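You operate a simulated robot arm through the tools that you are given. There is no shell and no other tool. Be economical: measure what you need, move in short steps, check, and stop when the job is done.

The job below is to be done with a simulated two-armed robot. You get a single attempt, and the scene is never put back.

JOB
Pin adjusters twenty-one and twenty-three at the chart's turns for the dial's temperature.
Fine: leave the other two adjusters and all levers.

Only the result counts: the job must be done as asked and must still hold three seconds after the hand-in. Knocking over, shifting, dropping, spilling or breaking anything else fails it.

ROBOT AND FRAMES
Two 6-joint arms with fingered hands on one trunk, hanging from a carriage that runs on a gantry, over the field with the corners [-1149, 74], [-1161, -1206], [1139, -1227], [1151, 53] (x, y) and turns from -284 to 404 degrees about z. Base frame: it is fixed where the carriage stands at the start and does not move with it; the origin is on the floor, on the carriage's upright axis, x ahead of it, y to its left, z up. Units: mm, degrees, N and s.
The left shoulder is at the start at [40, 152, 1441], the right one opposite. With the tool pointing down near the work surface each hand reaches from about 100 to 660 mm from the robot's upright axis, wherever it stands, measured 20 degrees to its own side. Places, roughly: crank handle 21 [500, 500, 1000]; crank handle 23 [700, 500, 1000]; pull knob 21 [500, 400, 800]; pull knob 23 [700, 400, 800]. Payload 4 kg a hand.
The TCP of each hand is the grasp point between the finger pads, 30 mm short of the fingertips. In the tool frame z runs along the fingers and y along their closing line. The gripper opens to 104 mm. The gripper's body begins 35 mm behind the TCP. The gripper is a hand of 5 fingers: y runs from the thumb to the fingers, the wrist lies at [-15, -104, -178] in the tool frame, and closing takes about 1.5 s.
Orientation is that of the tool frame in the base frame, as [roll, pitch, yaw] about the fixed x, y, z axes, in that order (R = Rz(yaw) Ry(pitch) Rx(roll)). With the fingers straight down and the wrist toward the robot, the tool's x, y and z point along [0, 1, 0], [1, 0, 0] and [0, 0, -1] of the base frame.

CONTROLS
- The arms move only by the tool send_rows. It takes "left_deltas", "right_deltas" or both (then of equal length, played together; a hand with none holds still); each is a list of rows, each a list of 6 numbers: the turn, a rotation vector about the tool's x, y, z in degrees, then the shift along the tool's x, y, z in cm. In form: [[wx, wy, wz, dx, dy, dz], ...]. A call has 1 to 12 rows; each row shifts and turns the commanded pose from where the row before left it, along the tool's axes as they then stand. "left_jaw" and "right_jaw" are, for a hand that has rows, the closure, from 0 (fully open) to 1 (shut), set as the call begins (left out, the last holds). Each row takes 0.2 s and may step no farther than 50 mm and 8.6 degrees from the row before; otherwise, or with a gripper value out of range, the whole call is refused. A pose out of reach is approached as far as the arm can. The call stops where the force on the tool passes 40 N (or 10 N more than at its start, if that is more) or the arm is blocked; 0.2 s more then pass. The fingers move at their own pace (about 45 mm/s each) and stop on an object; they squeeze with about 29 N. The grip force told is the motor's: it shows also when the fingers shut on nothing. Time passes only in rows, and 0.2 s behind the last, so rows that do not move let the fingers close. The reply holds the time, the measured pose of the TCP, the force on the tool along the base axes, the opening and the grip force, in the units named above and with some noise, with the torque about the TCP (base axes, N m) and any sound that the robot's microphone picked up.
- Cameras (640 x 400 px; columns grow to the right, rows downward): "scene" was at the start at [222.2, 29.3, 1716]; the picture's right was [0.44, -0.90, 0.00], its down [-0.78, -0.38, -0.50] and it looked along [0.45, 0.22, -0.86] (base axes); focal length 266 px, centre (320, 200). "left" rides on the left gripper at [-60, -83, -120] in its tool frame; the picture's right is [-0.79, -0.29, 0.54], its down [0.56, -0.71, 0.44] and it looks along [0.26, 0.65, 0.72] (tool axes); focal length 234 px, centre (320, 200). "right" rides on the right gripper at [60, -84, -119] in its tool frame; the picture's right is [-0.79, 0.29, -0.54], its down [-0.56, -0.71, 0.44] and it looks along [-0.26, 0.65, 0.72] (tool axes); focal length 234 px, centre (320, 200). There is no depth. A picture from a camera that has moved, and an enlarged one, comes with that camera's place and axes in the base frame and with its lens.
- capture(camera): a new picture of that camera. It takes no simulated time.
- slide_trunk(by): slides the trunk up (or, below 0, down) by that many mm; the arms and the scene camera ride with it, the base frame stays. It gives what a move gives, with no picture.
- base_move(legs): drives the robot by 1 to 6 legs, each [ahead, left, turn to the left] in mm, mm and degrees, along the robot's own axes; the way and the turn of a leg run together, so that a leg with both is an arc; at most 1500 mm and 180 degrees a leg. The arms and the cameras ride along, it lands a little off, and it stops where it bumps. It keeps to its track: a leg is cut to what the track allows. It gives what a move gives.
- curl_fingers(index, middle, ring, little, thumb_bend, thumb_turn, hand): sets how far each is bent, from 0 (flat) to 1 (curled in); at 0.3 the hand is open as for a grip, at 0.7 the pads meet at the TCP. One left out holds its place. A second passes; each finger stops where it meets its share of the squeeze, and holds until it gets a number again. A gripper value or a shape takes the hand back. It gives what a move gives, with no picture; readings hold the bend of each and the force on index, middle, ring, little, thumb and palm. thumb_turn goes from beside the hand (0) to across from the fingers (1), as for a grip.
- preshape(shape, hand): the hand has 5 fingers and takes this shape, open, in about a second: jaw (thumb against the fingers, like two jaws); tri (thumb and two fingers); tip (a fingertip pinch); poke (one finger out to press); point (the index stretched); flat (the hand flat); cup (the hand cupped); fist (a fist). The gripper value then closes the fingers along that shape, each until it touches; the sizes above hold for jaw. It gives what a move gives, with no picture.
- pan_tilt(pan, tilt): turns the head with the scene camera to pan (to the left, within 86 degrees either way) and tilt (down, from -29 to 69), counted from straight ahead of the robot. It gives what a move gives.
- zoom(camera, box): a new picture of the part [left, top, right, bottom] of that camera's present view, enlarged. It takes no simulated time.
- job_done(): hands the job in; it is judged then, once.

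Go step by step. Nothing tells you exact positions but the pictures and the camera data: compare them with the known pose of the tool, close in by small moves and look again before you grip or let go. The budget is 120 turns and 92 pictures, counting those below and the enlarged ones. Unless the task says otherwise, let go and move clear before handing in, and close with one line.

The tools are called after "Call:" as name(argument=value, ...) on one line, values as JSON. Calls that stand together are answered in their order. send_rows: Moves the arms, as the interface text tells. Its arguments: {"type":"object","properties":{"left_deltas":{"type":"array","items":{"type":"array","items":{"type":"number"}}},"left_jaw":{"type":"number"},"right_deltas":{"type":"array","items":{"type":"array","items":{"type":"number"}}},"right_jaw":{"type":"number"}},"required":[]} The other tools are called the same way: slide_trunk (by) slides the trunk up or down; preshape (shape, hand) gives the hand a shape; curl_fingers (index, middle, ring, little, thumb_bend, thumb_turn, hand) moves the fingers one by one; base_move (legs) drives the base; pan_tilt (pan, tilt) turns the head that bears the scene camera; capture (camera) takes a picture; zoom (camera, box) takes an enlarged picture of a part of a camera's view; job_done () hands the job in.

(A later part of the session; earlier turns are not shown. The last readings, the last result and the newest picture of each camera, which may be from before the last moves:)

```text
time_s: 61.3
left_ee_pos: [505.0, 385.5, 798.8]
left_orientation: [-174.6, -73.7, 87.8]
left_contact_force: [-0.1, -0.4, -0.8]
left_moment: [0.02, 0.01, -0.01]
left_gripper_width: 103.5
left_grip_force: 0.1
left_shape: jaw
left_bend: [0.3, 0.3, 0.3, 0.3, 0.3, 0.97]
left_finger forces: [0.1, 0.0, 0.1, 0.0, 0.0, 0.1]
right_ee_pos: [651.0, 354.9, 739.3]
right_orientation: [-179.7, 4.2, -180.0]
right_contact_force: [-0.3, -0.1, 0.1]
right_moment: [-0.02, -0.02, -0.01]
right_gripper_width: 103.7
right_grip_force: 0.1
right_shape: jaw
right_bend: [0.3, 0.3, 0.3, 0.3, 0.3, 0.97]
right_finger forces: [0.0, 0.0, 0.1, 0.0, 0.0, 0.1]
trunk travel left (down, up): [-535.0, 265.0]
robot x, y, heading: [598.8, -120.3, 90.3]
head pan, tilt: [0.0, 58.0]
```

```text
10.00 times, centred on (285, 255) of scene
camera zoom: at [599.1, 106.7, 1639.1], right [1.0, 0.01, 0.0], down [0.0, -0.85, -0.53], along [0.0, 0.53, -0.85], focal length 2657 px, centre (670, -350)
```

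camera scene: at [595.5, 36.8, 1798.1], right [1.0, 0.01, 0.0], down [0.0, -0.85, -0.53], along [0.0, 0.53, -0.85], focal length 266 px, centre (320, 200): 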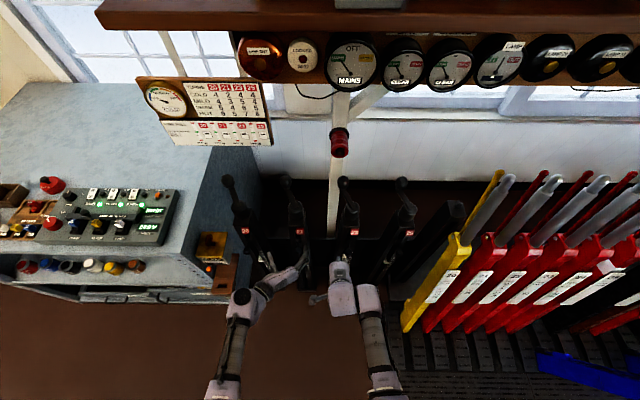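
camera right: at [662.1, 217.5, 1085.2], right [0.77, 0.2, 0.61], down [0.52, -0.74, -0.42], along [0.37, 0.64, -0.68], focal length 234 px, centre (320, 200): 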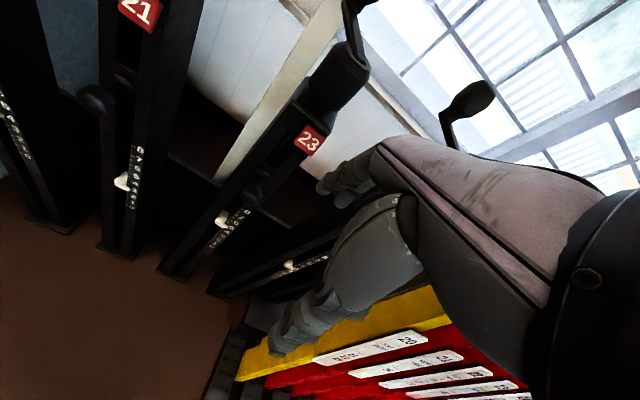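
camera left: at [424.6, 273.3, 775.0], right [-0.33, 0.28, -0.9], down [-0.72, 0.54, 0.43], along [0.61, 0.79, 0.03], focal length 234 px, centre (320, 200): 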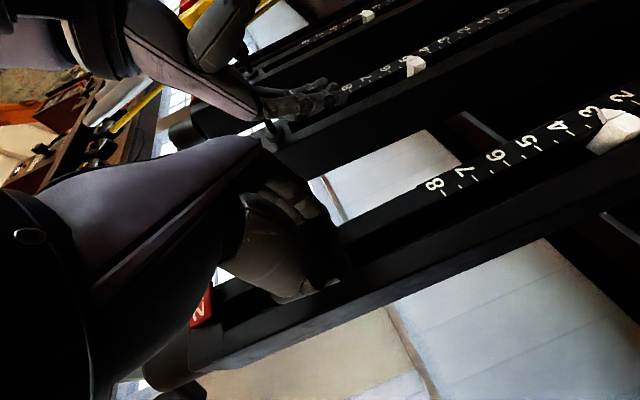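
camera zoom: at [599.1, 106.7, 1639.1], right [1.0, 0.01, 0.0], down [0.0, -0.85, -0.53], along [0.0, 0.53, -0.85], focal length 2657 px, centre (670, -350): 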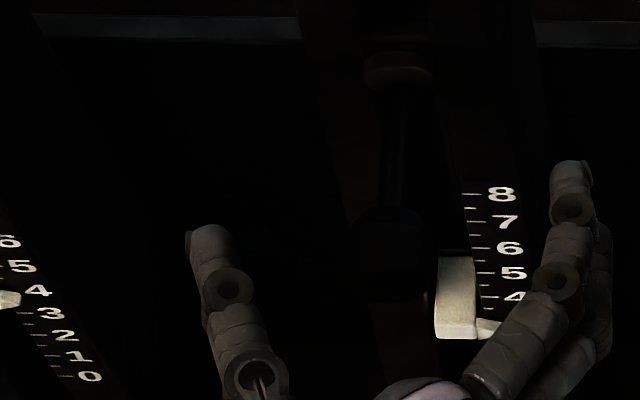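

Good news: knob 21 stays out (ball now at y≈398), so one hand suffices. I back away, raise the trunk and turn the left hand fingers-down for the crank.

Call:
base_move(legs=[[-120, 0, 0]])

Call:
slide_trunk(by=240)

Call:
send_rows(left_deltas=[[0, -8, 0, 0, 0, 0], [0, -8, 0, 0, 0, 0], [0, -8, 0, 0, 0, 0], [0, -8, 0, 0, 0, 0], [0, -8, 0, 0, 0, 0], [0, -8, 0, 0, 0, 0], [0, -8, 0, 0, 0, 0], [0, -8, 0, 0, 0, 0], [0, -8, 0, 0, 0, 0]])

Call:
send_rows(left_deltas=[[0, 0, -8, -1, 0, 0], [0, 0, -8, -1, 0, 0], [0, 0, -8, 0, 0, 0], [0, 0, -8, 0, 0, 0], [0, 0, -8, 0, 0, 0], [0, 0, -8, 0, 0, 0], [0, 0, -8, 0, 0, 0], [0, 0, -8, 0, 0, 0], [0, 0, -8, 0, 0, 0], [0, 0, -8, 0, 0, 0], [0, 0, -8, 0, 0, 0]])

```text
time_s: 62.5
left_ee_pos: [505.5, 263.2, 797.4]
left_orientation: [-174.4, -73.6, 87.6]
left_contact_force: [0.3, -0.9, -0.1]
left_moment: [-0.01, 0.0, 0.02]
left_gripper_width: 103.5
left_grip_force: 0.1
left_shape: jaw
left_bend: [0.3, 0.3, 0.3, 0.3, 0.3, 0.97]
left_finger forces: [0.0, 0.1, 0.1, 0.0, 0.1, 0.0]
right_ee_pos: [651.1, 233.6, 739.7]
right_orientation: [-179.5, 4.2, -179.8]
right_contact_force: [0.1, 0.0, 0.2]
right_moment: [0.02, -0.02, 0.0]
right_gripper_width: 103.9
right_grip_force: 0.0
right_shape: jaw
right_bend: [0.3, 0.3, 0.3, 0.3, 0.3, 0.97]
right_finger forces: [0.1, 0.0, 0.0, 0.0, 0.1, 0.0]
trunk travel left (down, up): [-535.0, 265.0]
robot x, y, heading: [596.7, -241.1, 90.4]
head pan, tilt: [0.0, 58.0]
```

```text
time_s: 65.0
left_ee_pos: [505.4, 264.8, 1037.8]
left_orientation: [-174.6, -73.7, 87.8]
left_contact_force: [-0.9, 0.3, -0.7]
left_moment: [-0.06, -0.03, 0.04]
left_gripper_width: 103.6
left_grip_force: 0.1
left_shape: jaw
left_bend: [0.3, 0.3, 0.3, 0.3, 0.3, 0.97]
left_finger forces: [0.0, 0.0, 0.0, 0.1, 0.0, 0.0]
right_ee_pos: [651.6, 233.5, 978.2]
right_orientation: [-179.8, 4.2, -179.8]
right_contact_force: [-0.3, -1.0, -0.1]
right_moment: [0.03, 0.0, -0.01]
right_gripper_width: 104.0
right_grip_force: 0.0
right_shape: jaw
right_bend: [0.3, 0.3, 0.3, 0.3, 0.3, 0.97]
right_finger forces: [0.1, 0.1, 0.0, 0.0, 0.1, 0.1]
trunk travel left (down, up): [-775.0, 25.0]
robot x, y, heading: [601.4, -242.2, 90.7]
head pan, tilt: [0.0, 58.0]
```

```text
time_s: 67.0
left_ee_pos: [505.0, 264.6, 1039.7]
left_orientation: [-178.5, -1.6, 93.1]
left_contact_force: [-0.1, 0.1, -0.7]
left_moment: [-0.04, -0.01, -0.03]
left_gripper_width: 103.9
left_grip_force: 0.1
left_shape: jaw
left_bend: [0.3, 0.3, 0.3, 0.3, 0.3, 0.97]
left_finger forces: [0.2, 0.1, 0.1, 0.1, 0.1, 0.0]
right_ee_pos: [651.3, 235.1, 979.1]
right_orientation: [-179.8, 4.3, -179.8]
right_contact_force: [0.8, 0.4, -0.2]
right_moment: [0.01, -0.02, -0.01]
right_gripper_width: 103.7
right_grip_force: 0.0
right_shape: jaw
right_bend: [0.3, 0.3, 0.3, 0.3, 0.3, 0.97]
right_finger forces: [0.1, 0.1, 0.0, 0.0, 0.0, 0.1]
trunk travel left (down, up): [-775.0, 25.0]
robot x, y, heading: [599.5, -239.6, 90.4]
head pan, tilt: [0.0, 58.0]
```

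```text
time_s: 69.0
left_ee_pos: [416.2, 253.2, 1030.7]
left_orientation: [-179.5, -10.7, 164.1]
left_contact_force: [0.0, -1.1, 0.6]
left_moment: [0.0, -0.01, 0.0]
left_gripper_width: 103.6
left_grip_force: 0.2
left_shape: jaw
left_bend: [0.3, 0.3, 0.3, 0.3, 0.3, 0.97]
left_finger forces: [0.0, 0.1, 0.1, 0.0, 0.0, 0.0]
right_ee_pos: [652.0, 234.4, 979.1]
right_orientation: [-179.5, 4.2, -179.7]
right_contact_force: [1.0, -0.5, -0.6]
right_moment: [0.01, 0.02, 0.0]
right_gripper_width: 103.9
right_grip_force: 0.1
right_shape: jaw
right_bend: [0.3, 0.3, 0.3, 0.3, 0.3, 0.97]
right_finger forces: [0.0, 0.1, 0.0, 0.0, 0.1, 0.1]
trunk travel left (down, up): [-775.0, 25.0]
robot x, y, heading: [601.4, -238.7, 90.6]
head pan, tilt: [0.0, 58.0]
stopped in row 10 (left hand): the arm was blocked; the commanded pose is now the measured one
```

Call:
send_rows(left_deltas=[[0, -5.3, 0, 0, 0, 0], [0, -5.3, 0, 0, 0, 0], [0, 0, 8, 0, 0, 0], [0, 0, 8, 0, 0, 0], [0, 0, 8, 0, 0, 0], [0, 0, 8, 0, 0, 0], [0, 0, 8, 0, 0, 0], [0, 0, 8, 0, 0, 0], [0, 0, 8, 0, 0, 0], [0, 0, 8, 0, 0, 0], [0, 0, 7, 0, 0, 0], [0, 0, 0, 0.5, 4.5, 0]])

```text
time_s: 71.6
left_ee_pos: [462.2, 262.0, 1029.4]
left_orientation: [-180.0, 0.4, 93.1]
left_contact_force: [-0.2, 1.6, -0.1]
left_moment: [0.01, 0.01, -0.02]
left_gripper_width: 103.4
left_grip_force: 0.2
left_shape: jaw
left_bend: [0.3, 0.3, 0.3, 0.3, 0.3, 0.97]
left_finger forces: [0.1, 0.0, 0.1, 0.1, 0.1, 0.0]
right_ee_pos: [651.6, 236.4, 979.7]
right_orientation: [-179.6, 4.2, -179.7]
right_contact_force: [0.3, -0.1, -1.1]
right_moment: [0.0, 0.0, 0.0]
right_gripper_width: 104.0
right_grip_force: 0.2
right_shape: jaw
right_bend: [0.3, 0.3, 0.3, 0.3, 0.3, 0.97]
right_finger forces: [0.0, 0.0, 0.0, 0.0, 0.0, 0.1]
trunk travel left (down, up): [-775.0, 25.0]
robot x, y, heading: [600.0, -242.2, 90.4]
head pan, tilt: [0.0, 58.0]
```

I test a 70 mm circle in free air to make sure the arm can follow it.

Call:
send_rows(left_deltas=[[0, 0, 0, 3.4, 0.2, 0], [0, 0, 0, 3.4, 0.2, 0], [0, 0, 0, -2.61, -2.52, 0], [0, 0, 0, -3.52, -0.88, 0], [0, 0, 0, -3.48, 1.0, 0], [0, 0, 0, -2.52, 2.61, 0], [0, 0, 0, -0.88, 3.52, 0], [0, 0, 0, 1.0, 3.48, 0], [0, 0, 0, 2.61, 2.52, 0], [0, 0, 0, 3.52, 0.88, 0], [0, 0, 0, 3.48, -1.0, 0], [0, 0, 0, 2.52, -2.61, 0]])

```text
time_s: 74.2
left_ee_pos: [498.8, 308.8, 1017.6]
left_orientation: [-180.0, 0.6, 93.4]
left_contact_force: [0.1, 0.2, -0.5]
left_moment: [0.03, 0.02, -0.01]
left_gripper_width: 103.7
left_grip_force: 0.1
left_shape: jaw
left_bend: [0.3, 0.3, 0.3, 0.3, 0.3, 0.97]
left_finger forces: [0.0, 0.0, 0.0, 0.1, 0.1, 0.1]
left hand out of reach, approached as far as the arm can: row 2, 3, 4, 5, 6, 7, 8, 9, 10, 11, 12
right_ee_pos: [651.3, 234.3, 978.8]
right_orientation: [-179.6, 4.2, -179.7]
right_contact_force: [0.4, 0.3, -0.7]
right_moment: [0.0, -0.02, 0.02]
right_gripper_width: 103.9
right_grip_force: 0.0
right_shape: jaw
right_bend: [0.3, 0.3, 0.3, 0.3, 0.3, 0.97]
right_finger forces: [0.1, 0.0, 0.0, 0.0, 0.0, 0.0]
trunk travel left (down, up): [-775.0, 25.0]
robot x, y, heading: [594.8, -242.6, 90.4]
head pan, tilt: [0.0, 58.0]
```

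Call:
send_rows(left_deltas=[[0, 0, -8, 0, -1, 0], [0, 0, -8, 0, -1, 0], [0, 0, -8, 0, -1, 0], [0, 0, -8, 0, -1, 0], [0, 0, 0, -0.69, -3.56, 0], [0, 0, 0, -2.38, -2.74, 0], [0, 0, 0, -3.42, -1.18, 0], [0, 0, 0, -3.56, 0.69, 0], [0, 0, 0, -2.74, 2.38, 0], [0, 0, 0, -1.18, 3.42, 0], [0, 0, 0, 0.69, 3.56, 0], [0, 0, 0, 2.38, 2.74, 0]])

```text
time_s: 77.0
left_ee_pos: [492.9, 229.1, 991.8]
left_orientation: [-174.0, -2.2, 126.3]
left_contact_force: [-0.5, 0.9, 1.5]
left_moment: [0.01, -0.01, 0.02]
left_gripper_width: 104.1
left_grip_force: 0.0
left_shape: jaw
left_bend: [0.3, 0.3, 0.3, 0.3, 0.3, 0.97]
left_finger forces: [0.1, 0.1, 0.0, 0.1, 0.0, 0.0]
right_ee_pos: [652.6, 234.1, 980.3]
right_orientation: [-179.6, 4.2, -179.8]
right_contact_force: [-0.5, -0.5, -0.7]
right_moment: [0.02, 0.0, -0.01]
right_gripper_width: 104.2
right_grip_force: 0.0
right_shape: jaw
right_bend: [0.3, 0.3, 0.3, 0.3, 0.3, 0.97]
right_finger forces: [0.0, 0.0, 0.1, 0.0, 0.1, 0.1]
trunk travel left (down, up): [-775.0, 25.0]
robot x, y, heading: [599.0, -244.9, 90.7]
head pan, tilt: [0.0, 58.0]
stopped in row 12 (left hand): the arm was blocked; the commanded pose is now the measured one
```

Call:
capture(camera="scene")

```text
45 pictures are left
camera scene: at [599.5, -13.4, 1879.1], right [1.0, 0.01, 0.0], down [0.01, -0.85, -0.53], along [0.0, 0.53, -0.85], focal length 266 px, centre (320, 200)
```

scene: 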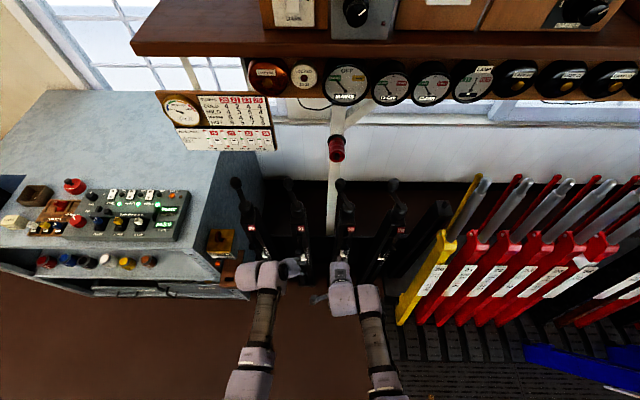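

Arms likely touched each other. I move the right hand outward and re-test.

Call:
send_rows(right_deltas=[[0, 0, 0, -4, 0, 0], [0, 0, 0, -4, 0, 0], [0, 0, 0, -4, 0, 0], [0, 0, 0, -4, 0, 0], [0, 0, 0, -4, 0, 0]], left_deltas=[[0, 0, 0, 1, -1, 0], [0, 0, 0, 1, -1, 0], [-3, 0, 0, 1, -1, -1], [-3, 1, 0, 1, -1, -1], [0, 1, 0, 0, 0, -1]])

Call:
send_rows(left_deltas=[[0, 0, 0, 0.69, 3.56, 0], [0, 0, 0, 0.69, 3.56, 0], [0, 0, 0, 2.38, 2.74, 0], [0, 0, 0, 3.42, 1.18, 0], [0, 0, 0, 3.56, -0.69, 0]])

```text
time_s: 78.2
left_ee_pos: [443.0, 237.0, 1029.0]
left_orientation: [179.7, -4.0, 126.2]
left_contact_force: [0.0, -0.4, -0.2]
left_moment: [-0.03, 0.0, -0.04]
left_gripper_width: 104.1
left_grip_force: 0.0
left_shape: jaw
left_bend: [0.3, 0.3, 0.3, 0.3, 0.3, 0.97]
left_finger forces: [0.0, 0.0, 0.0, 0.0, 0.0, 0.0]
right_ee_pos: [725.2, 243.6, 952.3]
right_orientation: [180.0, 6.3, 179.4]
right_contact_force: [0.9, 0.3, -0.5]
right_moment: [0.03, 0.0, 0.0]
right_gripper_width: 103.8
right_grip_force: 0.0
right_shape: jaw
right_bend: [0.3, 0.3, 0.3, 0.3, 0.3, 0.97]
right_finger forces: [0.0, 0.0, 0.0, 0.1, 0.0, 0.0]
right hand out of reach, approached as far as the arm can: row 1, 2, 3, 4, 5
trunk travel left (down, up): [-775.0, 25.0]
robot x, y, heading: [596.6, -239.4, 90.4]
head pan, tilt: [0.0, 58.0]
```

```text
time_s: 79.4
left_ee_pos: [460.0, 387.8, 1038.5]
left_orientation: [179.9, -4.1, 126.2]
left_contact_force: [-0.2, -0.6, -0.7]
left_moment: [0.01, 0.03, -0.01]
left_gripper_width: 103.7
left_grip_force: 0.0
left_shape: jaw
left_bend: [0.3, 0.3, 0.3, 0.3, 0.3, 0.97]
left_finger forces: [0.0, 0.0, 0.0, 0.0, 0.0, 0.0]
right_ee_pos: [724.7, 244.7, 952.6]
right_orientation: [-180.0, 6.2, 179.4]
right_contact_force: [0.5, 0.5, -0.1]
right_moment: [-0.05, 0.01, 0.0]
right_gripper_width: 103.8
right_grip_force: 0.1
right_shape: jaw
right_bend: [0.3, 0.3, 0.3, 0.3, 0.3, 0.97]
right_finger forces: [0.1, 0.1, 0.1, 0.0, 0.1, 0.0]
trunk travel left (down, up): [-775.0, 25.0]
robot x, y, heading: [596.7, -241.2, 90.7]
head pan, tilt: [0.0, 58.0]
```

Call:
send_rows(left_deltas=[[0, -2, 0, 1.18, -3.42, 0], [0, -2, 0, -0.69, -3.56, 0], [0, 0, 0, -2.38, -2.74, 0], [0, 0, 0, -3.42, -1.18, 0], [0, 0, 0, -3.56, 0.69, 0], [0, 0, 0, -2.74, 2.38, 0], [0, 0, 0, -1.18, 3.42, 0], [0, 0, 0, 0.69, 3.56, 0], [0, 0, 0, 2.38, 2.74, 0], [0, 0, 0, 3.42, 1.18, 0], [0, 0, 0, 3.56, -0.69, 0], [0, 0, 0, 2.74, -2.38, 0]])

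```text
time_s: 82.0
left_ee_pos: [460.2, 386.7, 1037.6]
left_orientation: [179.8, -0.4, 126.2]
left_contact_force: [-1.4, -0.1, -0.3]
left_moment: [0.0, 0.02, 0.01]
left_gripper_width: 104.1
left_grip_force: 0.1
left_shape: jaw
left_bend: [0.3, 0.3, 0.3, 0.3, 0.3, 0.97]
left_finger forces: [0.0, 0.0, 0.0, 0.1, 0.0, 0.1]
right_ee_pos: [724.1, 244.3, 953.4]
right_orientation: [180.0, 6.3, 179.4]
right_contact_force: [-0.8, 1.2, 0.9]
right_moment: [0.0, -0.03, 0.01]
right_gripper_width: 103.8
right_grip_force: 0.0
right_shape: jaw
right_bend: [0.3, 0.3, 0.3, 0.3, 0.3, 0.97]
right_finger forces: [0.1, 0.0, 0.1, 0.0, 0.0, 0.0]
trunk travel left (down, up): [-775.0, 25.0]
robot x, y, heading: [599.1, -243.9, 90.5]
head pan, tilt: [0.0, 58.0]
```

The full circle is reachable in this pose. Now I set the hand at the approach offset and drive so the circle centre lands on crank 21's axis.

Call:
send_rows(left_deltas=[[0, 0, 0, -3.54, -1.22, 0], [0, 0, 0, -3.54, -1.22, 0], [0, 0, 0, -3.54, -1.22, 0]])

Call:
slide_trunk(by=15)

Call:
base_move(legs=[[160, -49, 0]])

Call:
capture(camera="scene")

Call:
capture(camera="left")

```text
time_s: 82.8
left_ee_pos: [495.9, 339.0, 988.4]
left_orientation: [179.8, -0.1, 126.2]
left_contact_force: [0.0, 0.1, 0.1]
left_moment: [-0.01, -0.01, 0.04]
left_gripper_width: 103.8
left_grip_force: 0.0
left_shape: jaw
left_bend: [0.3, 0.3, 0.3, 0.3, 0.3, 0.97]
left_finger forces: [0.1, 0.0, 0.0, 0.0, 0.1, 0.1]
left hand out of reach, approached as far as the arm can: row 1, 2, 3
right_ee_pos: [724.5, 241.5, 951.8]
right_orientation: [-179.9, 6.4, 179.3]
right_contact_force: [0.1, -0.4, -1.0]
right_moment: [0.02, 0.02, -0.03]
right_gripper_width: 103.9
right_grip_force: 0.1
right_shape: jaw
right_bend: [0.3, 0.3, 0.3, 0.3, 0.3, 0.97]
right_finger forces: [0.1, 0.1, 0.0, 0.0, 0.0, 0.1]
trunk travel left (down, up): [-775.0, 25.0]
robot x, y, heading: [598.9, -239.7, 90.4]
head pan, tilt: [0.0, 58.0]
```

```text
time_s: 83.5
left_ee_pos: [495.9, 338.0, 1003.5]
left_orientation: [179.8, -0.2, 126.3]
left_contact_force: [0.4, 0.0, 0.1]
left_moment: [-0.02, 0.0, -0.01]
left_gripper_width: 104.0
left_grip_force: 0.1
left_shape: jaw
left_bend: [0.3, 0.3, 0.3, 0.3, 0.3, 0.97]
left_finger forces: [0.0, 0.0, 0.0, 0.0, 0.1, 0.0]
right_ee_pos: [724.0, 242.1, 967.4]
right_orientation: [-179.9, 6.3, 179.4]
right_contact_force: [0.6, 0.1, -0.2]
right_moment: [0.0, -0.04, 0.03]
right_gripper_width: 103.7
right_grip_force: 0.1
right_shape: jaw
right_bend: [0.3, 0.3, 0.3, 0.3, 0.3, 0.97]
right_finger forces: [0.0, 0.0, 0.1, 0.0, 0.0, 0.0]
trunk travel left (down, up): [-790.0, 10.0]
robot x, y, heading: [600.2, -238.5, 90.3]
head pan, tilt: [0.0, 58.0]
```

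```text
time_s: 84.9
left_ee_pos: [542.8, 500.8, 1004.9]
left_orientation: [179.8, -0.1, 126.1]
left_contact_force: [-0.3, 0.1, -1.1]
left_moment: [0.0, 0.03, 0.01]
left_gripper_width: 103.9
left_grip_force: 0.2
left_shape: jaw
left_bend: [0.3, 0.3, 0.3, 0.3, 0.3, 0.97]
left_finger forces: [0.1, 0.0, 0.1, 0.0, 0.0, 0.1]
right_ee_pos: [772.6, 404.7, 966.6]
right_orientation: [180.0, 6.4, 179.4]
right_contact_force: [-0.5, 0.3, -0.2]
right_moment: [-0.01, 0.01, 0.0]
right_gripper_width: 103.8
right_grip_force: 0.0
right_shape: jaw
right_bend: [0.3, 0.3, 0.3, 0.3, 0.3, 0.97]
right_finger forces: [0.1, 0.0, 0.0, 0.0, 0.1, 0.0]
trunk travel left (down, up): [-790.0, 10.0]
robot x, y, heading: [644.9, -80.7, 90.5]
head pan, tilt: [0.0, 58.0]
```

```text
44 pictures are left
camera scene: at [646.9, 147.6, 1894.2], right [1.0, 0.01, 0.0], down [0.01, -0.85, -0.53], along [0.0, 0.53, -0.85], focal length 266 px, centre (320, 200)
```

scene: 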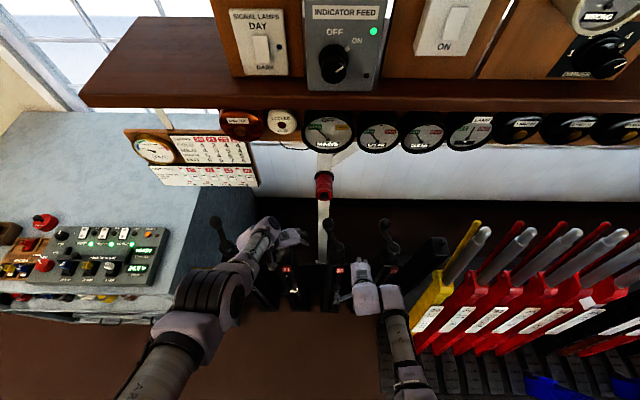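

```text
43 pictures are left
camera left: at [509.5, 401.8, 1123.2], right [0.23, -0.81, -0.55], down [-0.9, 0.04, -0.44], along [0.37, 0.59, -0.72], focal length 234 px, centre (320, 200)
```

left: 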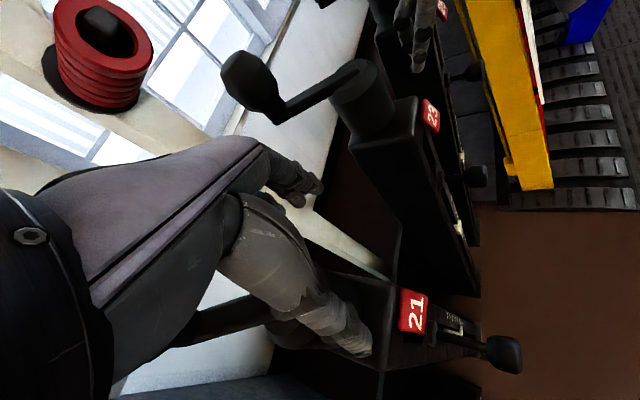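

Call:
send_rows(left_deltas=[[0, 0, 0, 0, -0.5, -2.2], [0, 0, 0, 0, -0.5, -2.2]])

```text
time_s: 85.5
left_ee_pos: [534.6, 518.1, 1025.6]
left_orientation: [179.9, 0.1, 126.0]
left_contact_force: [-0.6, -0.3, 0.2]
left_moment: [-0.02, 0.03, 0.04]
left_gripper_width: 103.8
left_grip_force: 0.1
left_shape: jaw
left_bend: [0.3, 0.3, 0.3, 0.3, 0.29, 0.97]
left_finger forces: [0.0, 0.1, 0.0, 0.1, 1.0, 0.0]
left hand out of reach, approached as far as the arm can: row 1, 2
right_ee_pos: [770.5, 403.5, 966.5]
right_orientation: [-179.8, 6.3, 179.4]
right_contact_force: [-0.2, -0.2, -0.1]
right_moment: [-0.02, 0.03, -0.02]
right_gripper_width: 104.1
right_grip_force: 0.1
right_shape: jaw
right_bend: [0.3, 0.3, 0.3, 0.3, 0.3, 0.97]
right_finger forces: [0.0, 0.1, 0.0, 0.0, 0.0, 0.0]
trunk travel left (down, up): [-790.0, 10.0]
robot x, y, heading: [641.5, -84.3, 90.3]
head pan, tilt: [0.0, 58.0]
```

The fold limit pushes the hand around here. I'll back off, regain a good high posture further outboard, and plan to trace the crank circle with small base moves holding the hand posture fixed.

Call:
base_move(legs=[[-110, 0, 0]])

Call:
send_rows(left_deltas=[[0, 0, 0, 1.0, -1.4, 0], [0, 0, 0, 1, -1.4, 0], [0, 0, 0, 1, -1.4, -1], [0, 0, 0, 1, -1.4, -1], [0, 0, 0, 1, 0, -1], [0, 0, 0, 1, 0, -1]])

```text
time_s: 86.7
left_ee_pos: [537.4, 411.0, 1026.6]
left_orientation: [179.8, -0.1, 126.1]
left_contact_force: [-0.7, -0.6, -0.3]
left_moment: [0.02, -0.01, -0.01]
left_gripper_width: 103.8
left_grip_force: 0.1
left_shape: jaw
left_bend: [0.3, 0.3, 0.3, 0.3, 0.3, 0.97]
left_finger forces: [0.1, 0.0, 0.0, 0.1, 0.0, 0.0]
right_ee_pos: [773.1, 293.4, 966.8]
right_orientation: [-179.9, 6.4, 179.5]
right_contact_force: [-0.2, 0.5, 0.7]
right_moment: [0.0, -0.02, 0.01]
right_gripper_width: 103.6
right_grip_force: 0.1
right_shape: jaw
right_bend: [0.3, 0.3, 0.3, 0.3, 0.3, 0.97]
right_finger forces: [0.0, 0.0, 0.0, 0.0, 0.0, 0.0]
trunk travel left (down, up): [-790.0, 10.0]
robot x, y, heading: [649.0, -193.0, 90.4]
head pan, tilt: [0.0, 58.0]
```

```text
time_s: 88.1
left_ee_pos: [454.5, 434.4, 1060.9]
left_orientation: [179.7, 0.0, 126.1]
left_contact_force: [-0.2, 0.3, -0.3]
left_moment: [0.0, -0.02, -0.02]
left_gripper_width: 104.1
left_grip_force: 0.0
left_shape: jaw
left_bend: [0.3, 0.3, 0.3, 0.3, 0.3, 0.97]
left_finger forces: [0.0, 0.0, 0.0, 0.0, 0.0, 0.1]
left hand out of reach, approached as far as the arm can: row 3, 4
right_ee_pos: [772.7, 293.8, 966.8]
right_orientation: [179.9, 6.3, 179.5]
right_contact_force: [1.7, -0.8, -0.4]
right_moment: [-0.04, 0.0, 0.01]
right_gripper_width: 103.6
right_grip_force: 0.1
right_shape: jaw
right_bend: [0.3, 0.3, 0.3, 0.3, 0.3, 0.97]
right_finger forces: [0.0, 0.0, 0.0, 0.0, 0.0, 0.0]
trunk travel left (down, up): [-790.0, 10.0]
robot x, y, heading: [646.2, -189.4, 90.1]
head pan, tilt: [0.0, 58.0]
```

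Call:
send_rows(right_deltas=[[0, 0, 0, 1, -4, 1.5], [0, 0, 0, 1, -4, 1.5], [0, 0, 0, 1, -4, 1.5], [0, 0, 0, 1, -4, 1.5]])

Call:
slide_trunk(by=-8)

Call:
base_move(legs=[[44, -94, 0]])

Call:
capture(camera="scene")

Call:
capture(camera="left")

```text
time_s: 89.1
left_ee_pos: [455.0, 433.8, 1060.1]
left_orientation: [179.7, 0.0, 126.1]
left_contact_force: [-0.2, 0.2, 0.1]
left_moment: [-0.01, 0.0, 0.0]
left_gripper_width: 104.2
left_grip_force: 0.1
left_shape: jaw
left_bend: [0.3, 0.3, 0.3, 0.3, 0.3, 0.97]
left_finger forces: [0.0, 0.0, 0.0, 0.0, 0.0, 0.1]
right_ee_pos: [736.8, 135.3, 904.4]
right_orientation: [180.0, 6.2, 179.4]
right_contact_force: [0.5, 0.0, -0.1]
right_moment: [0.0, -0.03, 0.02]
right_gripper_width: 103.7
right_grip_force: 0.1
right_shape: jaw
right_bend: [0.3, 0.3, 0.3, 0.3, 0.3, 0.97]
right_finger forces: [0.1, 0.0, 0.0, 0.0, 0.1, 0.0]
trunk travel left (down, up): [-790.0, 10.0]
robot x, y, heading: [647.3, -190.4, 90.3]
head pan, tilt: [0.0, 58.0]
```

```text
time_s: 89.7
left_ee_pos: [455.3, 434.4, 1052.6]
left_orientation: [179.8, -0.1, 126.1]
left_contact_force: [0.1, -0.2, 0.5]
left_moment: [-0.01, -0.01, 0.01]
left_gripper_width: 104.2
left_grip_force: 0.0
left_shape: jaw
left_bend: [0.3, 0.3, 0.3, 0.3, 0.3, 0.97]
left_finger forces: [0.1, 0.0, 0.0, 0.1, 0.0, 0.0]
right_ee_pos: [735.7, 135.6, 896.1]
right_orientation: [180.0, 6.3, 179.4]
right_contact_force: [-0.3, 0.5, -0.7]
right_moment: [0.0, 0.03, 0.04]
right_gripper_width: 103.9
right_grip_force: 0.1
right_shape: jaw
right_bend: [0.3, 0.3, 0.3, 0.3, 0.3, 0.97]
right_finger forces: [0.0, 0.0, 0.0, 0.0, 0.0, 0.0]
trunk travel left (down, up): [-782.0, 18.0]
robot x, y, heading: [643.8, -194.5, 90.3]
head pan, tilt: [0.0, 58.0]
```

```text
time_s: 90.8
left_ee_pos: [546.2, 478.0, 1052.7]
left_orientation: [179.9, 0.0, 126.1]
left_contact_force: [0.0, 0.2, -0.1]
left_moment: [0.0, -0.01, -0.01]
left_gripper_width: 103.9
left_grip_force: 0.1
left_shape: jaw
left_bend: [0.3, 0.3, 0.3, 0.3, 0.3, 0.97]
left_finger forces: [0.0, 0.0, 0.0, 0.0, 0.0, 0.0]
right_ee_pos: [828.4, 180.1, 896.1]
right_orientation: [-180.0, 6.3, 179.5]
right_contact_force: [0.7, 0.4, -1.0]
right_moment: [0.01, 0.0, 0.01]
right_gripper_width: 103.9
right_grip_force: 0.1
right_shape: jaw
right_bend: [0.3, 0.3, 0.3, 0.3, 0.3, 0.97]
right_finger forces: [0.0, 0.1, 0.0, 0.1, 0.0, 0.0]
trunk travel left (down, up): [-782.0, 18.0]
robot x, y, heading: [738.7, -144.3, 90.5]
head pan, tilt: [0.0, 58.0]
```

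```text
42 pictures are left
camera scene: at [739.2, 83.0, 1886.1], right [1.0, 0.01, 0.0], down [0.01, -0.85, -0.53], along [0.0, 0.53, -0.85], focal length 266 px, centre (320, 200)
```

scene: 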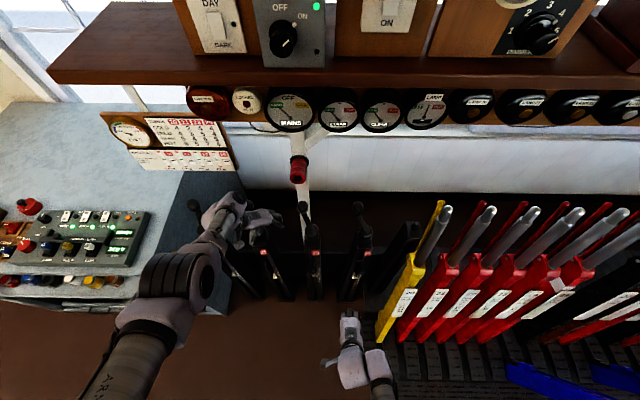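

```text
41 pictures are left
camera left: at [512.1, 380.3, 1172.3], right [0.23, -0.81, -0.54], down [-0.9, 0.04, -0.44], along [0.37, 0.59, -0.72], focal length 234 px, centre (320, 200)
```

left: 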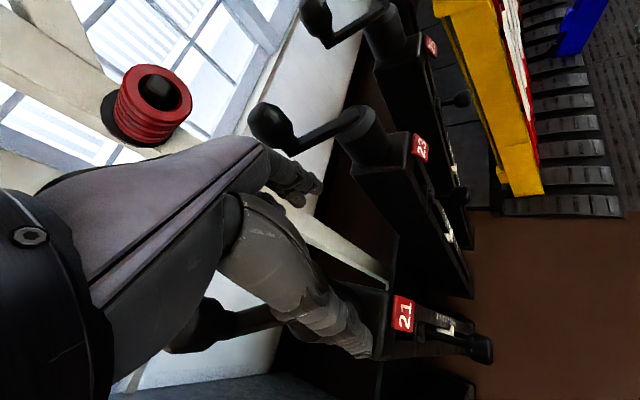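

Ball of crank 21 is dead ahead along the jaw's open gap; I slide onto it with the base.

Call:
base_move(legs=[[104, 74, 0]])

Call:
capture(camera="left")

Call:
zoom(camera="scene", box=[180, 180, 320, 300])

```text
time_s: 92.1
left_ee_pos: [471.7, 581.3, 1053.5]
left_orientation: [179.8, 0.0, 126.2]
left_contact_force: [0.2, 0.1, -0.1]
left_moment: [-0.01, -0.06, -0.04]
left_gripper_width: 103.9
left_grip_force: 0.1
left_shape: jaw
left_bend: [0.3, 0.3, 0.3, 0.3, 0.3, 0.97]
left_finger forces: [0.1, 0.1, 0.0, 0.1, 0.0, 0.0]
right_ee_pos: [753.3, 282.8, 896.1]
right_orientation: [-179.9, 6.3, 179.6]
right_contact_force: [0.7, 0.5, 0.0]
right_moment: [-0.02, 0.02, 0.0]
right_gripper_width: 104.1
right_grip_force: 0.1
right_shape: jaw
right_bend: [0.3, 0.3, 0.3, 0.3, 0.3, 0.97]
right_finger forces: [0.0, 0.0, 0.0, 0.0, 0.0, 0.1]
trunk travel left (down, up): [-782.0, 18.0]
robot x, y, heading: [663.0, -40.2, 90.5]
head pan, tilt: [0.0, 58.0]
```

```text
40 pictures are left
camera left: at [437.8, 482.5, 1172.4], right [0.23, -0.81, -0.54], down [-0.9, 0.04, -0.44], along [0.37, 0.59, -0.72], focal length 234 px, centre (320, 200)
```

left: 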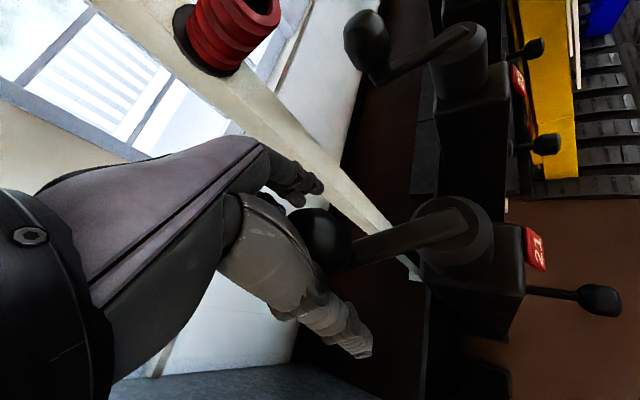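

```text
3.33 times, centred on (250, 240) of scene
camera zoom: at [665.1, 185.1, 1886.2], right [1.0, 0.01, 0.0], down [0.01, -0.85, -0.53], along [0.0, 0.53, -0.85], focal length 886 px, centre (553, 67)
```

zoom: 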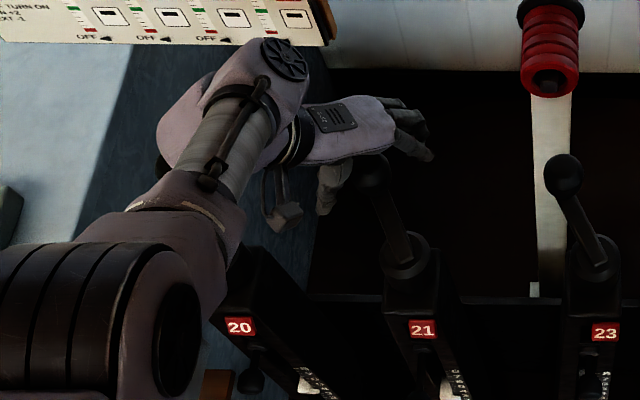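

Call:
slide_trunk(by=-10)

Call:
send_rows(left_deltas=[[0, 0, 0, 0, 0, 0], [0, 0, 0, 0, 0, 0], [0, 0, 0, 0, 0, 0], [0, 0, 0, 0, 0, 0], [0, 0, 0, 0, 0, 0], [0, 0, 0, 0, 0, 0], [0, 0, 0, 0, 0, 0], [0, 0, 0, 0, 0, 0]], left_jaw=1)

Call:
capture(camera="left")

```text
time_s: 92.7
left_ee_pos: [471.6, 580.6, 1042.4]
left_orientation: [179.8, -0.1, 126.3]
left_contact_force: [0.7, 0.3, 0.0]
left_moment: [0.02, 0.01, 0.02]
left_gripper_width: 104.2
left_grip_force: 0.0
left_shape: jaw
left_bend: [0.3, 0.3, 0.3, 0.3, 0.3, 0.97]
left_finger forces: [0.1, 0.0, 0.0, 0.1, 0.0, 0.0]
right_ee_pos: [753.5, 283.1, 885.7]
right_orientation: [-180.0, 6.2, 179.5]
right_contact_force: [0.4, 0.7, 0.3]
right_moment: [-0.03, 0.03, 0.03]
right_gripper_width: 104.0
right_grip_force: 0.1
right_shape: jaw
right_bend: [0.3, 0.3, 0.3, 0.3, 0.3, 0.97]
right_finger forces: [0.1, 0.0, 0.1, 0.0, 0.0, 0.0]
trunk travel left (down, up): [-772.0, 28.0]
robot x, y, heading: [665.6, -44.7, 90.2]
head pan, tilt: [0.0, 58.0]
```

```text
time_s: 94.5
left_ee_pos: [471.2, 580.1, 1041.5]
left_orientation: [179.9, -0.1, 126.1]
left_contact_force: [-4.2, 5.0, -14.3]
left_moment: [0.4, -0.13, 0.01]
left_gripper_width: 23.8
left_grip_force: 28.8
left_shape: jaw
left_bend: [0.73, 0.65, 0.69, 0.7, 0.75, 1.0]
left_finger forces: [17.7, 10.9, 0.1, 0.1, 27.7, 0.1]
right_ee_pos: [752.2, 281.0, 884.8]
right_orientation: [-179.8, 6.4, 179.5]
right_contact_force: [0.5, -0.5, -0.6]
right_moment: [-0.01, 0.03, 0.02]
right_gripper_width: 103.8
right_grip_force: 0.0
right_shape: jaw
right_bend: [0.3, 0.3, 0.3, 0.3, 0.3, 0.97]
right_finger forces: [0.0, 0.0, 0.0, 0.0, 0.0, 0.1]
trunk travel left (down, up): [-772.0, 28.0]
robot x, y, heading: [663.7, -45.4, 90.5]
head pan, tilt: [0.0, 58.0]
```

```text
38 pictures are left
camera left: at [437.0, 481.6, 1161.5], right [0.23, -0.81, -0.54], down [-0.9, 0.03, -0.44], along [0.37, 0.59, -0.72], focal length 234 px, centre (320, 200)
```

left: 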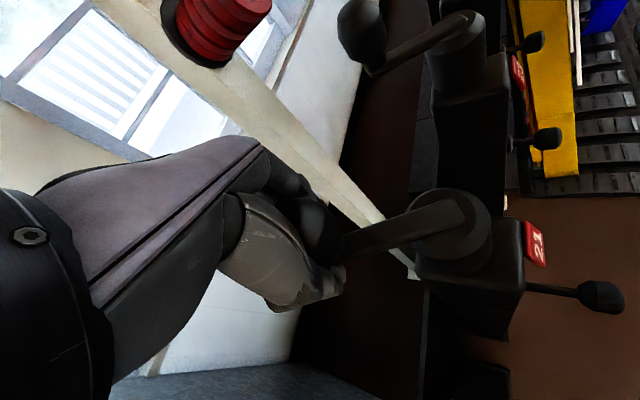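

Ball gripped (index, middle, thumb). I start the crank by ~30° counter-clockwise using two small base legs and watch forces.

Call:
base_move(legs=[[-9.6, 15.3, 0], [-13.2, 12.3, 0]])

Call:
capture(camera="left")

```text
time_s: 95.6
left_ee_pos: [446.2, 564.8, 1041.9]
left_orientation: [180.0, -0.6, 126.4]
left_contact_force: [-1.5, 2.3, -5.6]
left_moment: [0.45, -0.23, 0.09]
left_gripper_width: 23.5
left_grip_force: 28.9
left_shape: jaw
left_bend: [0.73, 0.72, 0.69, 0.7, 0.76, 0.99]
left_finger forces: [20.1, 16.6, 0.0, 0.1, 27.5, 0.0]
right_ee_pos: [731.5, 265.6, 884.4]
right_orientation: [179.9, 6.3, 179.5]
right_contact_force: [-0.3, 0.2, 0.0]
right_moment: [0.0, -0.01, 0.0]
right_gripper_width: 104.1
right_grip_force: 0.1
right_shape: jaw
right_bend: [0.3, 0.3, 0.3, 0.3, 0.3, 0.97]
right_finger forces: [0.0, 0.0, 0.0, 0.0, 0.0, 0.1]
trunk travel left (down, up): [-772.0, 28.0]
robot x, y, heading: [639.8, -59.3, 90.2]
head pan, tilt: [0.0, 58.0]
stopped in leg 2: the force on the tool passed its limit at 44 N (the readings are from after the stop); the commanded pose is now the measured one
```

```text
37 pictures are left
camera left: at [413.9, 466.1, 1160.9], right [0.23, -0.8, -0.55], down [-0.9, 0.03, -0.43], along [0.36, 0.6, -0.72], focal length 234 px, centre (320, 200)
```

left: 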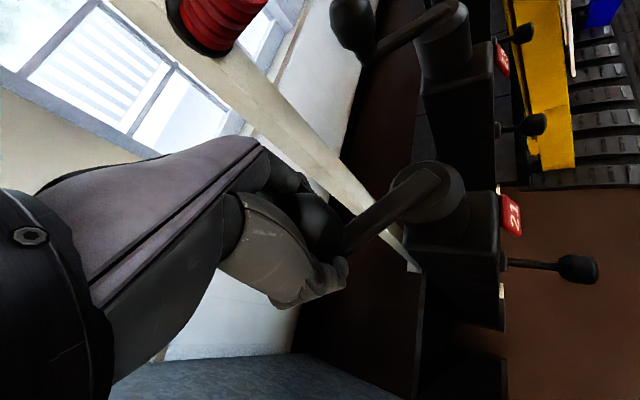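

The crank turns. Continue counter-clockwise with 15° legs.

Call:
base_move(legs=[[-15, 10.6, 0], [-16.9, 7, 0], [-18.1, 2.4, 0]])

```text
time_s: 97.2
left_ee_pos: [429.8, 513.7, 1041.5]
left_orientation: [179.8, -0.3, 126.3]
left_contact_force: [0.0, -0.2, -0.1]
left_moment: [0.01, 0.02, 0.01]
left_gripper_width: 17.4
left_grip_force: 28.7
left_shape: jaw
left_bend: [0.74, 0.72, 0.69, 0.7, 0.82, 1.0]
left_finger forces: [0.0, 0.0, 0.0, 0.0, 0.1, 0.1]
right_ee_pos: [714.3, 215.9, 885.8]
right_orientation: [-179.9, 6.3, 179.5]
right_contact_force: [0.0, -0.8, -0.3]
right_moment: [-0.02, -0.02, 0.03]
right_gripper_width: 104.0
right_grip_force: 0.1
right_shape: jaw
right_bend: [0.3, 0.3, 0.3, 0.3, 0.3, 0.97]
right_finger forces: [0.0, 0.0, 0.0, 0.1, 0.0, 0.0]
trunk travel left (down, up): [-772.0, 28.0]
robot x, y, heading: [623.5, -107.4, 90.2]
head pan, tilt: [0.0, 58.0]
```

Call:
capture(camera="left")

Call:
zoom(camera="scene", box=[180, 200, 360, 350])

```text
36 pictures are left
camera left: at [396.2, 415.7, 1161.4], right [0.23, -0.8, -0.55], down [-0.9, 0.03, -0.43], along [0.37, 0.6, -0.72], focal length 234 px, centre (320, 200)
```

left: 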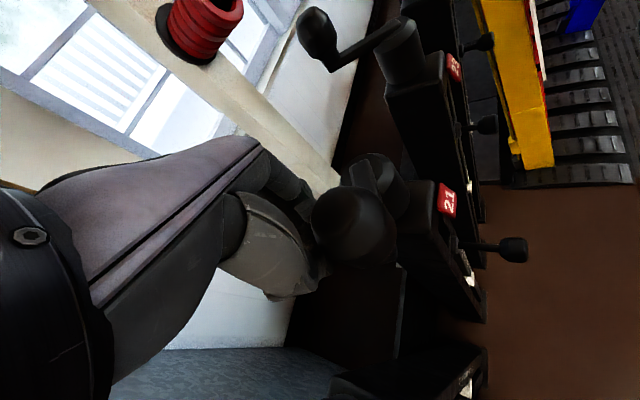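

```text
2.67 times, centred on (270, 275) of scene
camera zoom: at [624.3, 118.6, 1876.2], right [1.0, 0.01, 0.0], down [0.01, -0.85, -0.53], along [0.0, 0.53, -0.85], focal length 708 px, centre (453, 0)
```

zoom: 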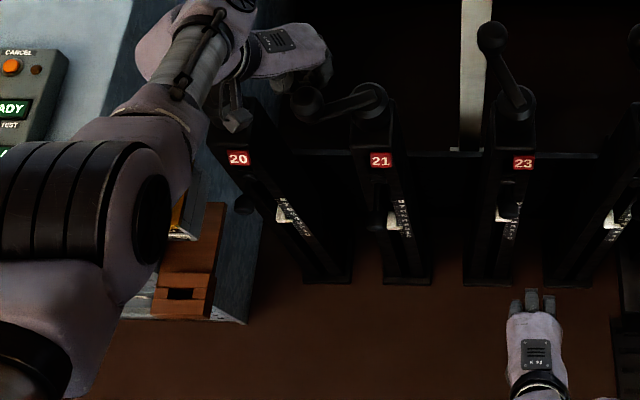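

The crank reached ~199° but the ball slipped out on the index side since I held it off-centre. I open and re-centre on the ball at about [441, 486].

Call:
send_rows(left_deltas=[[0, 0, 0, 0, 0, 0], [0, 0, 0, 0, 0, 0], [0, 0, 0, 0, 0, 0], [0, 0, 0, 0, 0, 0], [0, 0, 0, 0, 0, 0], [0, 0, 0, 0, 0, 0], [0, 0, 0, 0, 0, 0]], left_jaw=0)

Call:
base_move(legs=[[-29, -12, 0]])

Call:
capture(camera="left")

```text
time_s: 98.8
left_ee_pos: [429.2, 514.4, 1042.0]
left_orientation: [179.8, -0.3, 126.3]
left_contact_force: [0.1, 0.8, 0.5]
left_moment: [0.0, -0.01, 0.0]
left_gripper_width: 103.6
left_grip_force: 0.0
left_shape: jaw
left_bend: [0.3, 0.3, 0.3, 0.3, 0.3, 0.97]
left_finger forces: [0.1, 0.0, 0.0, 0.0, 0.0, 0.0]
right_ee_pos: [713.2, 215.8, 886.7]
right_orientation: [180.0, 6.3, 179.6]
right_contact_force: [-0.3, 0.4, -0.1]
right_moment: [-0.02, 0.01, -0.03]
right_gripper_width: 104.0
right_grip_force: 0.0
right_shape: jaw
right_bend: [0.3, 0.3, 0.3, 0.3, 0.3, 0.97]
right_finger forces: [0.0, 0.0, 0.0, 0.0, 0.0, 0.0]
trunk travel left (down, up): [-772.0, 28.0]
robot x, y, heading: [626.5, -113.9, 90.6]
head pan, tilt: [0.0, 58.0]
```

```text
time_s: 99.6
left_ee_pos: [441.2, 486.0, 1041.6]
left_orientation: [179.9, -0.4, 126.3]
left_contact_force: [0.1, -0.3, 0.8]
left_moment: [0.02, 0.01, 0.01]
left_gripper_width: 103.6
left_grip_force: 0.1
left_shape: jaw
left_bend: [0.3, 0.3, 0.3, 0.3, 0.3, 0.97]
left_finger forces: [0.0, 0.0, 0.0, 0.0, 0.0, 0.0]
right_ee_pos: [724.4, 186.7, 885.5]
right_orientation: [-179.8, 6.3, 179.5]
right_contact_force: [0.4, -0.9, -0.9]
right_moment: [0.02, 0.0, 0.01]
right_gripper_width: 103.9
right_grip_force: 0.1
right_shape: jaw
right_bend: [0.3, 0.3, 0.3, 0.3, 0.3, 0.97]
right_finger forces: [0.1, 0.0, 0.1, 0.0, 0.1, 0.0]
trunk travel left (down, up): [-772.0, 28.0]
robot x, y, heading: [637.1, -138.8, 89.9]
head pan, tilt: [0.0, 58.0]
```

```text
34 pictures are left
camera left: at [408.5, 386.6, 1161.1], right [0.23, -0.8, -0.55], down [-0.9, 0.03, -0.43], along [0.37, 0.59, -0.72], focal length 234 px, centre (320, 200)
```

left: 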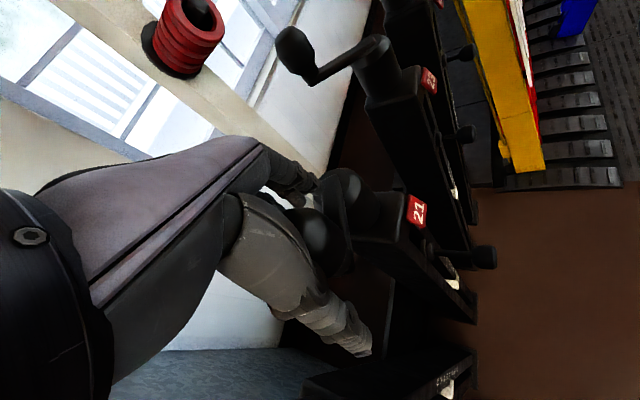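

Call:
send_rows(left_deltas=[[0, 0, 0, 0, 0, 0], [0, 0, 0, 0, 0, 0], [0, 0, 0, 0, 0, 0], [0, 0, 0, 0, 0, 0], [0, 0, 0, 0, 0, 0], [0, 0, 0, 0, 0, 0], [0, 0, 0, 0, 0, 0], [0, 0, 0, 0, 0, 0]], left_jaw=1)

Call:
base_move(legs=[[-15.2, -9.2, 0], [-12.4, -12.8, 0]])

```text
time_s: 101.4
left_ee_pos: [437.6, 485.1, 1041.5]
left_orientation: [-179.9, -0.4, 126.4]
left_contact_force: [-12.7, -3.5, 1.4]
left_moment: [0.21, -0.34, -0.05]
left_gripper_width: 24.4
left_grip_force: 28.6
left_shape: jaw
left_bend: [0.76, 0.7, 0.7, 0.7, 0.74, 1.0]
left_finger forces: [16.7, 8.9, 0.0, 0.0, 31.5, 0.0]
right_ee_pos: [722.4, 185.9, 884.1]
right_orientation: [-180.0, 6.2, 179.4]
right_contact_force: [0.7, 0.0, 0.1]
right_moment: [-0.03, 0.03, 0.0]
right_gripper_width: 103.8
right_grip_force: 0.0
right_shape: jaw
right_bend: [0.3, 0.3, 0.3, 0.3, 0.3, 0.97]
right_finger forces: [0.0, 0.0, 0.0, 0.0, 0.0, 0.0]
trunk travel left (down, up): [-772.0, 28.0]
robot x, y, heading: [638.7, -136.4, 90.3]
head pan, tilt: [0.0, 58.0]
```

```text
time_s: 102.6
left_ee_pos: [462.3, 455.6, 1040.3]
left_orientation: [180.0, -0.3, 126.3]
left_contact_force: [-6.4, -13.6, 8.5]
left_moment: [-0.06, -0.33, -0.12]
left_gripper_width: 24.5
left_grip_force: 28.9
left_shape: jaw
left_bend: [0.77, 0.7, 0.7, 0.7, 0.74, 0.98]
left_finger forces: [24.5, 14.1, 0.0, 0.1, 29.6, 0.0]
right_ee_pos: [745.7, 157.6, 884.2]
right_orientation: [-179.9, 6.3, 179.5]
right_contact_force: [0.3, -1.3, -0.1]
right_moment: [0.0, 0.05, 0.0]
right_gripper_width: 103.6
right_grip_force: 0.1
right_shape: jaw
right_bend: [0.3, 0.3, 0.3, 0.3, 0.3, 0.97]
right_finger forces: [0.0, 0.0, 0.0, 0.0, 0.0, 0.0]
trunk travel left (down, up): [-772.0, 28.0]
robot x, y, heading: [657.3, -166.6, 90.4]
head pan, tilt: [0.0, 58.0]
```

Call:
base_move(legs=[[-8.6, -15.5, 0], [-4.3, -17.2, 0], [0.4, -17.8, 0]])

Call:
zoom(camera="scene", box=[180, 220, 320, 340])

```text
time_s: 104.1
left_ee_pos: [515.6, 445.4, 1041.7]
left_orientation: [179.9, -0.2, 126.2]
left_contact_force: [2.8, -2.9, -0.4]
left_moment: [0.25, -0.12, -0.03]
left_gripper_width: 23.8
left_grip_force: 28.9
left_shape: jaw
left_bend: [0.76, 0.7, 0.7, 0.7, 0.76, 0.97]
left_finger forces: [7.9, 27.6, 0.0, 0.0, 26.9, 0.0]
right_ee_pos: [797.7, 146.4, 885.9]
right_orientation: [-179.9, 6.2, 179.5]
right_contact_force: [0.5, 0.1, 0.1]
right_moment: [0.01, -0.05, 0.0]
right_gripper_width: 103.7
right_grip_force: 0.0
right_shape: jaw
right_bend: [0.3, 0.3, 0.3, 0.3, 0.3, 0.97]
right_finger forces: [0.1, 0.1, 0.0, 0.0, 0.1, 0.0]
trunk travel left (down, up): [-772.0, 28.0]
robot x, y, heading: [710.5, -178.9, 90.2]
head pan, tilt: [0.0, 58.0]
```

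```text
3.33 times, centred on (250, 280) of scene
camera zoom: at [708.9, 49.9, 1876.0], right [1.0, 0.01, 0.0], down [0.01, -0.85, -0.53], along [0.0, 0.53, -0.85], focal length 886 px, centre (553, -67)
```

zoom: 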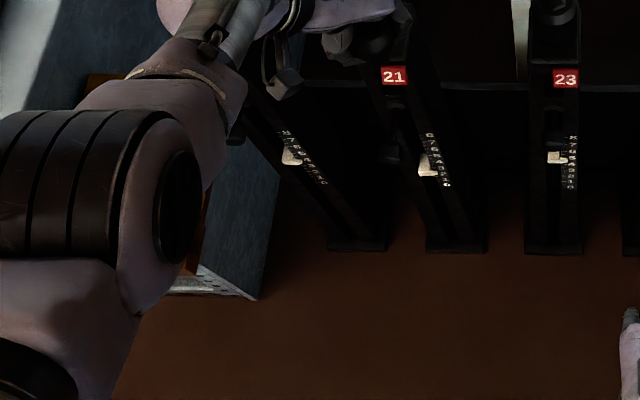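

Call:
zoom(camera="scene", box=[258, 270, 308, 302])

```text
12.50 times, centred on (283, 286) of scene
camera zoom: at [708.9, 49.9, 1876.0], right [1.0, 0.01, 0.0], down [0.01, -0.85, -0.53], along [0.0, 0.53, -0.85], focal length 3321 px, centre (782, -875)
```

zoom: 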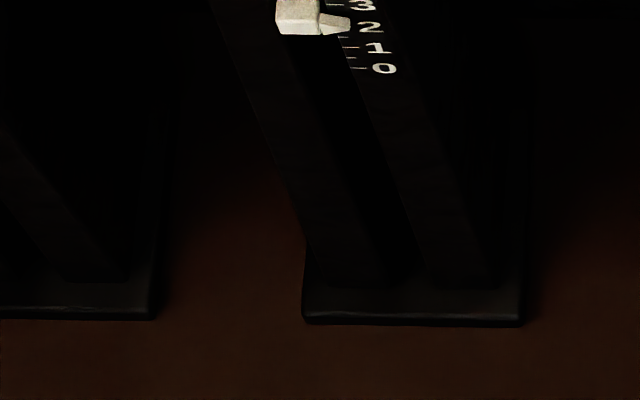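

Call:
zoom(camera="scene", box=[263, 252, 303, 282])

Call:
zoom(camera="scene", box=[300, 252, 340, 282])

```text
13.33 times, centred on (283, 267) of scene
camera zoom: at [708.9, 49.9, 1876.0], right [1.0, 0.01, 0.0], down [0.01, -0.85, -0.53], along [0.0, 0.53, -0.85], focal length 3542 px, centre (813, -693)
```

zoom: 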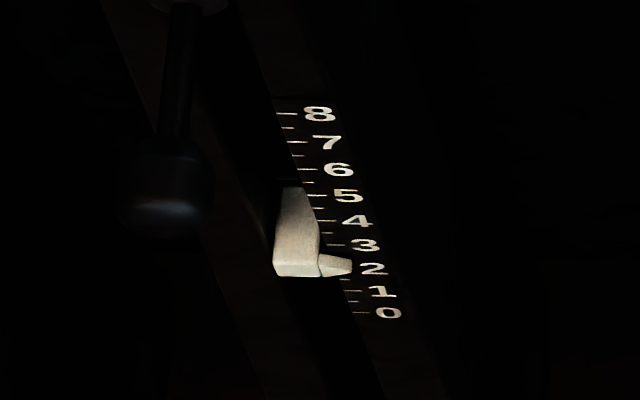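

```text
13.33 times, centred on (320, 267) of scene
camera zoom: at [708.9, 49.9, 1876.0], right [1.0, 0.01, 0.0], down [0.01, -0.85, -0.53], along [0.0, 0.53, -0.85], focal length 3542 px, centre (320, -693)
```

zoom: 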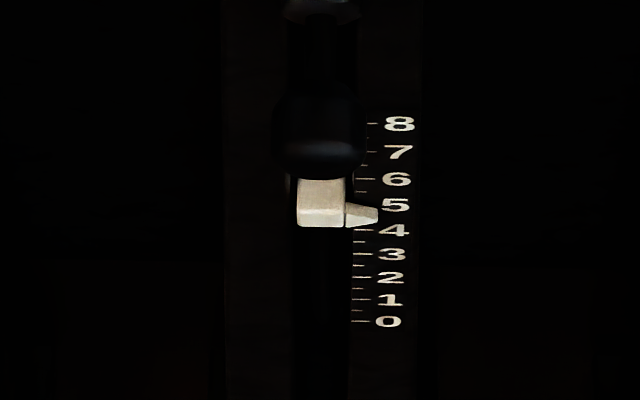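

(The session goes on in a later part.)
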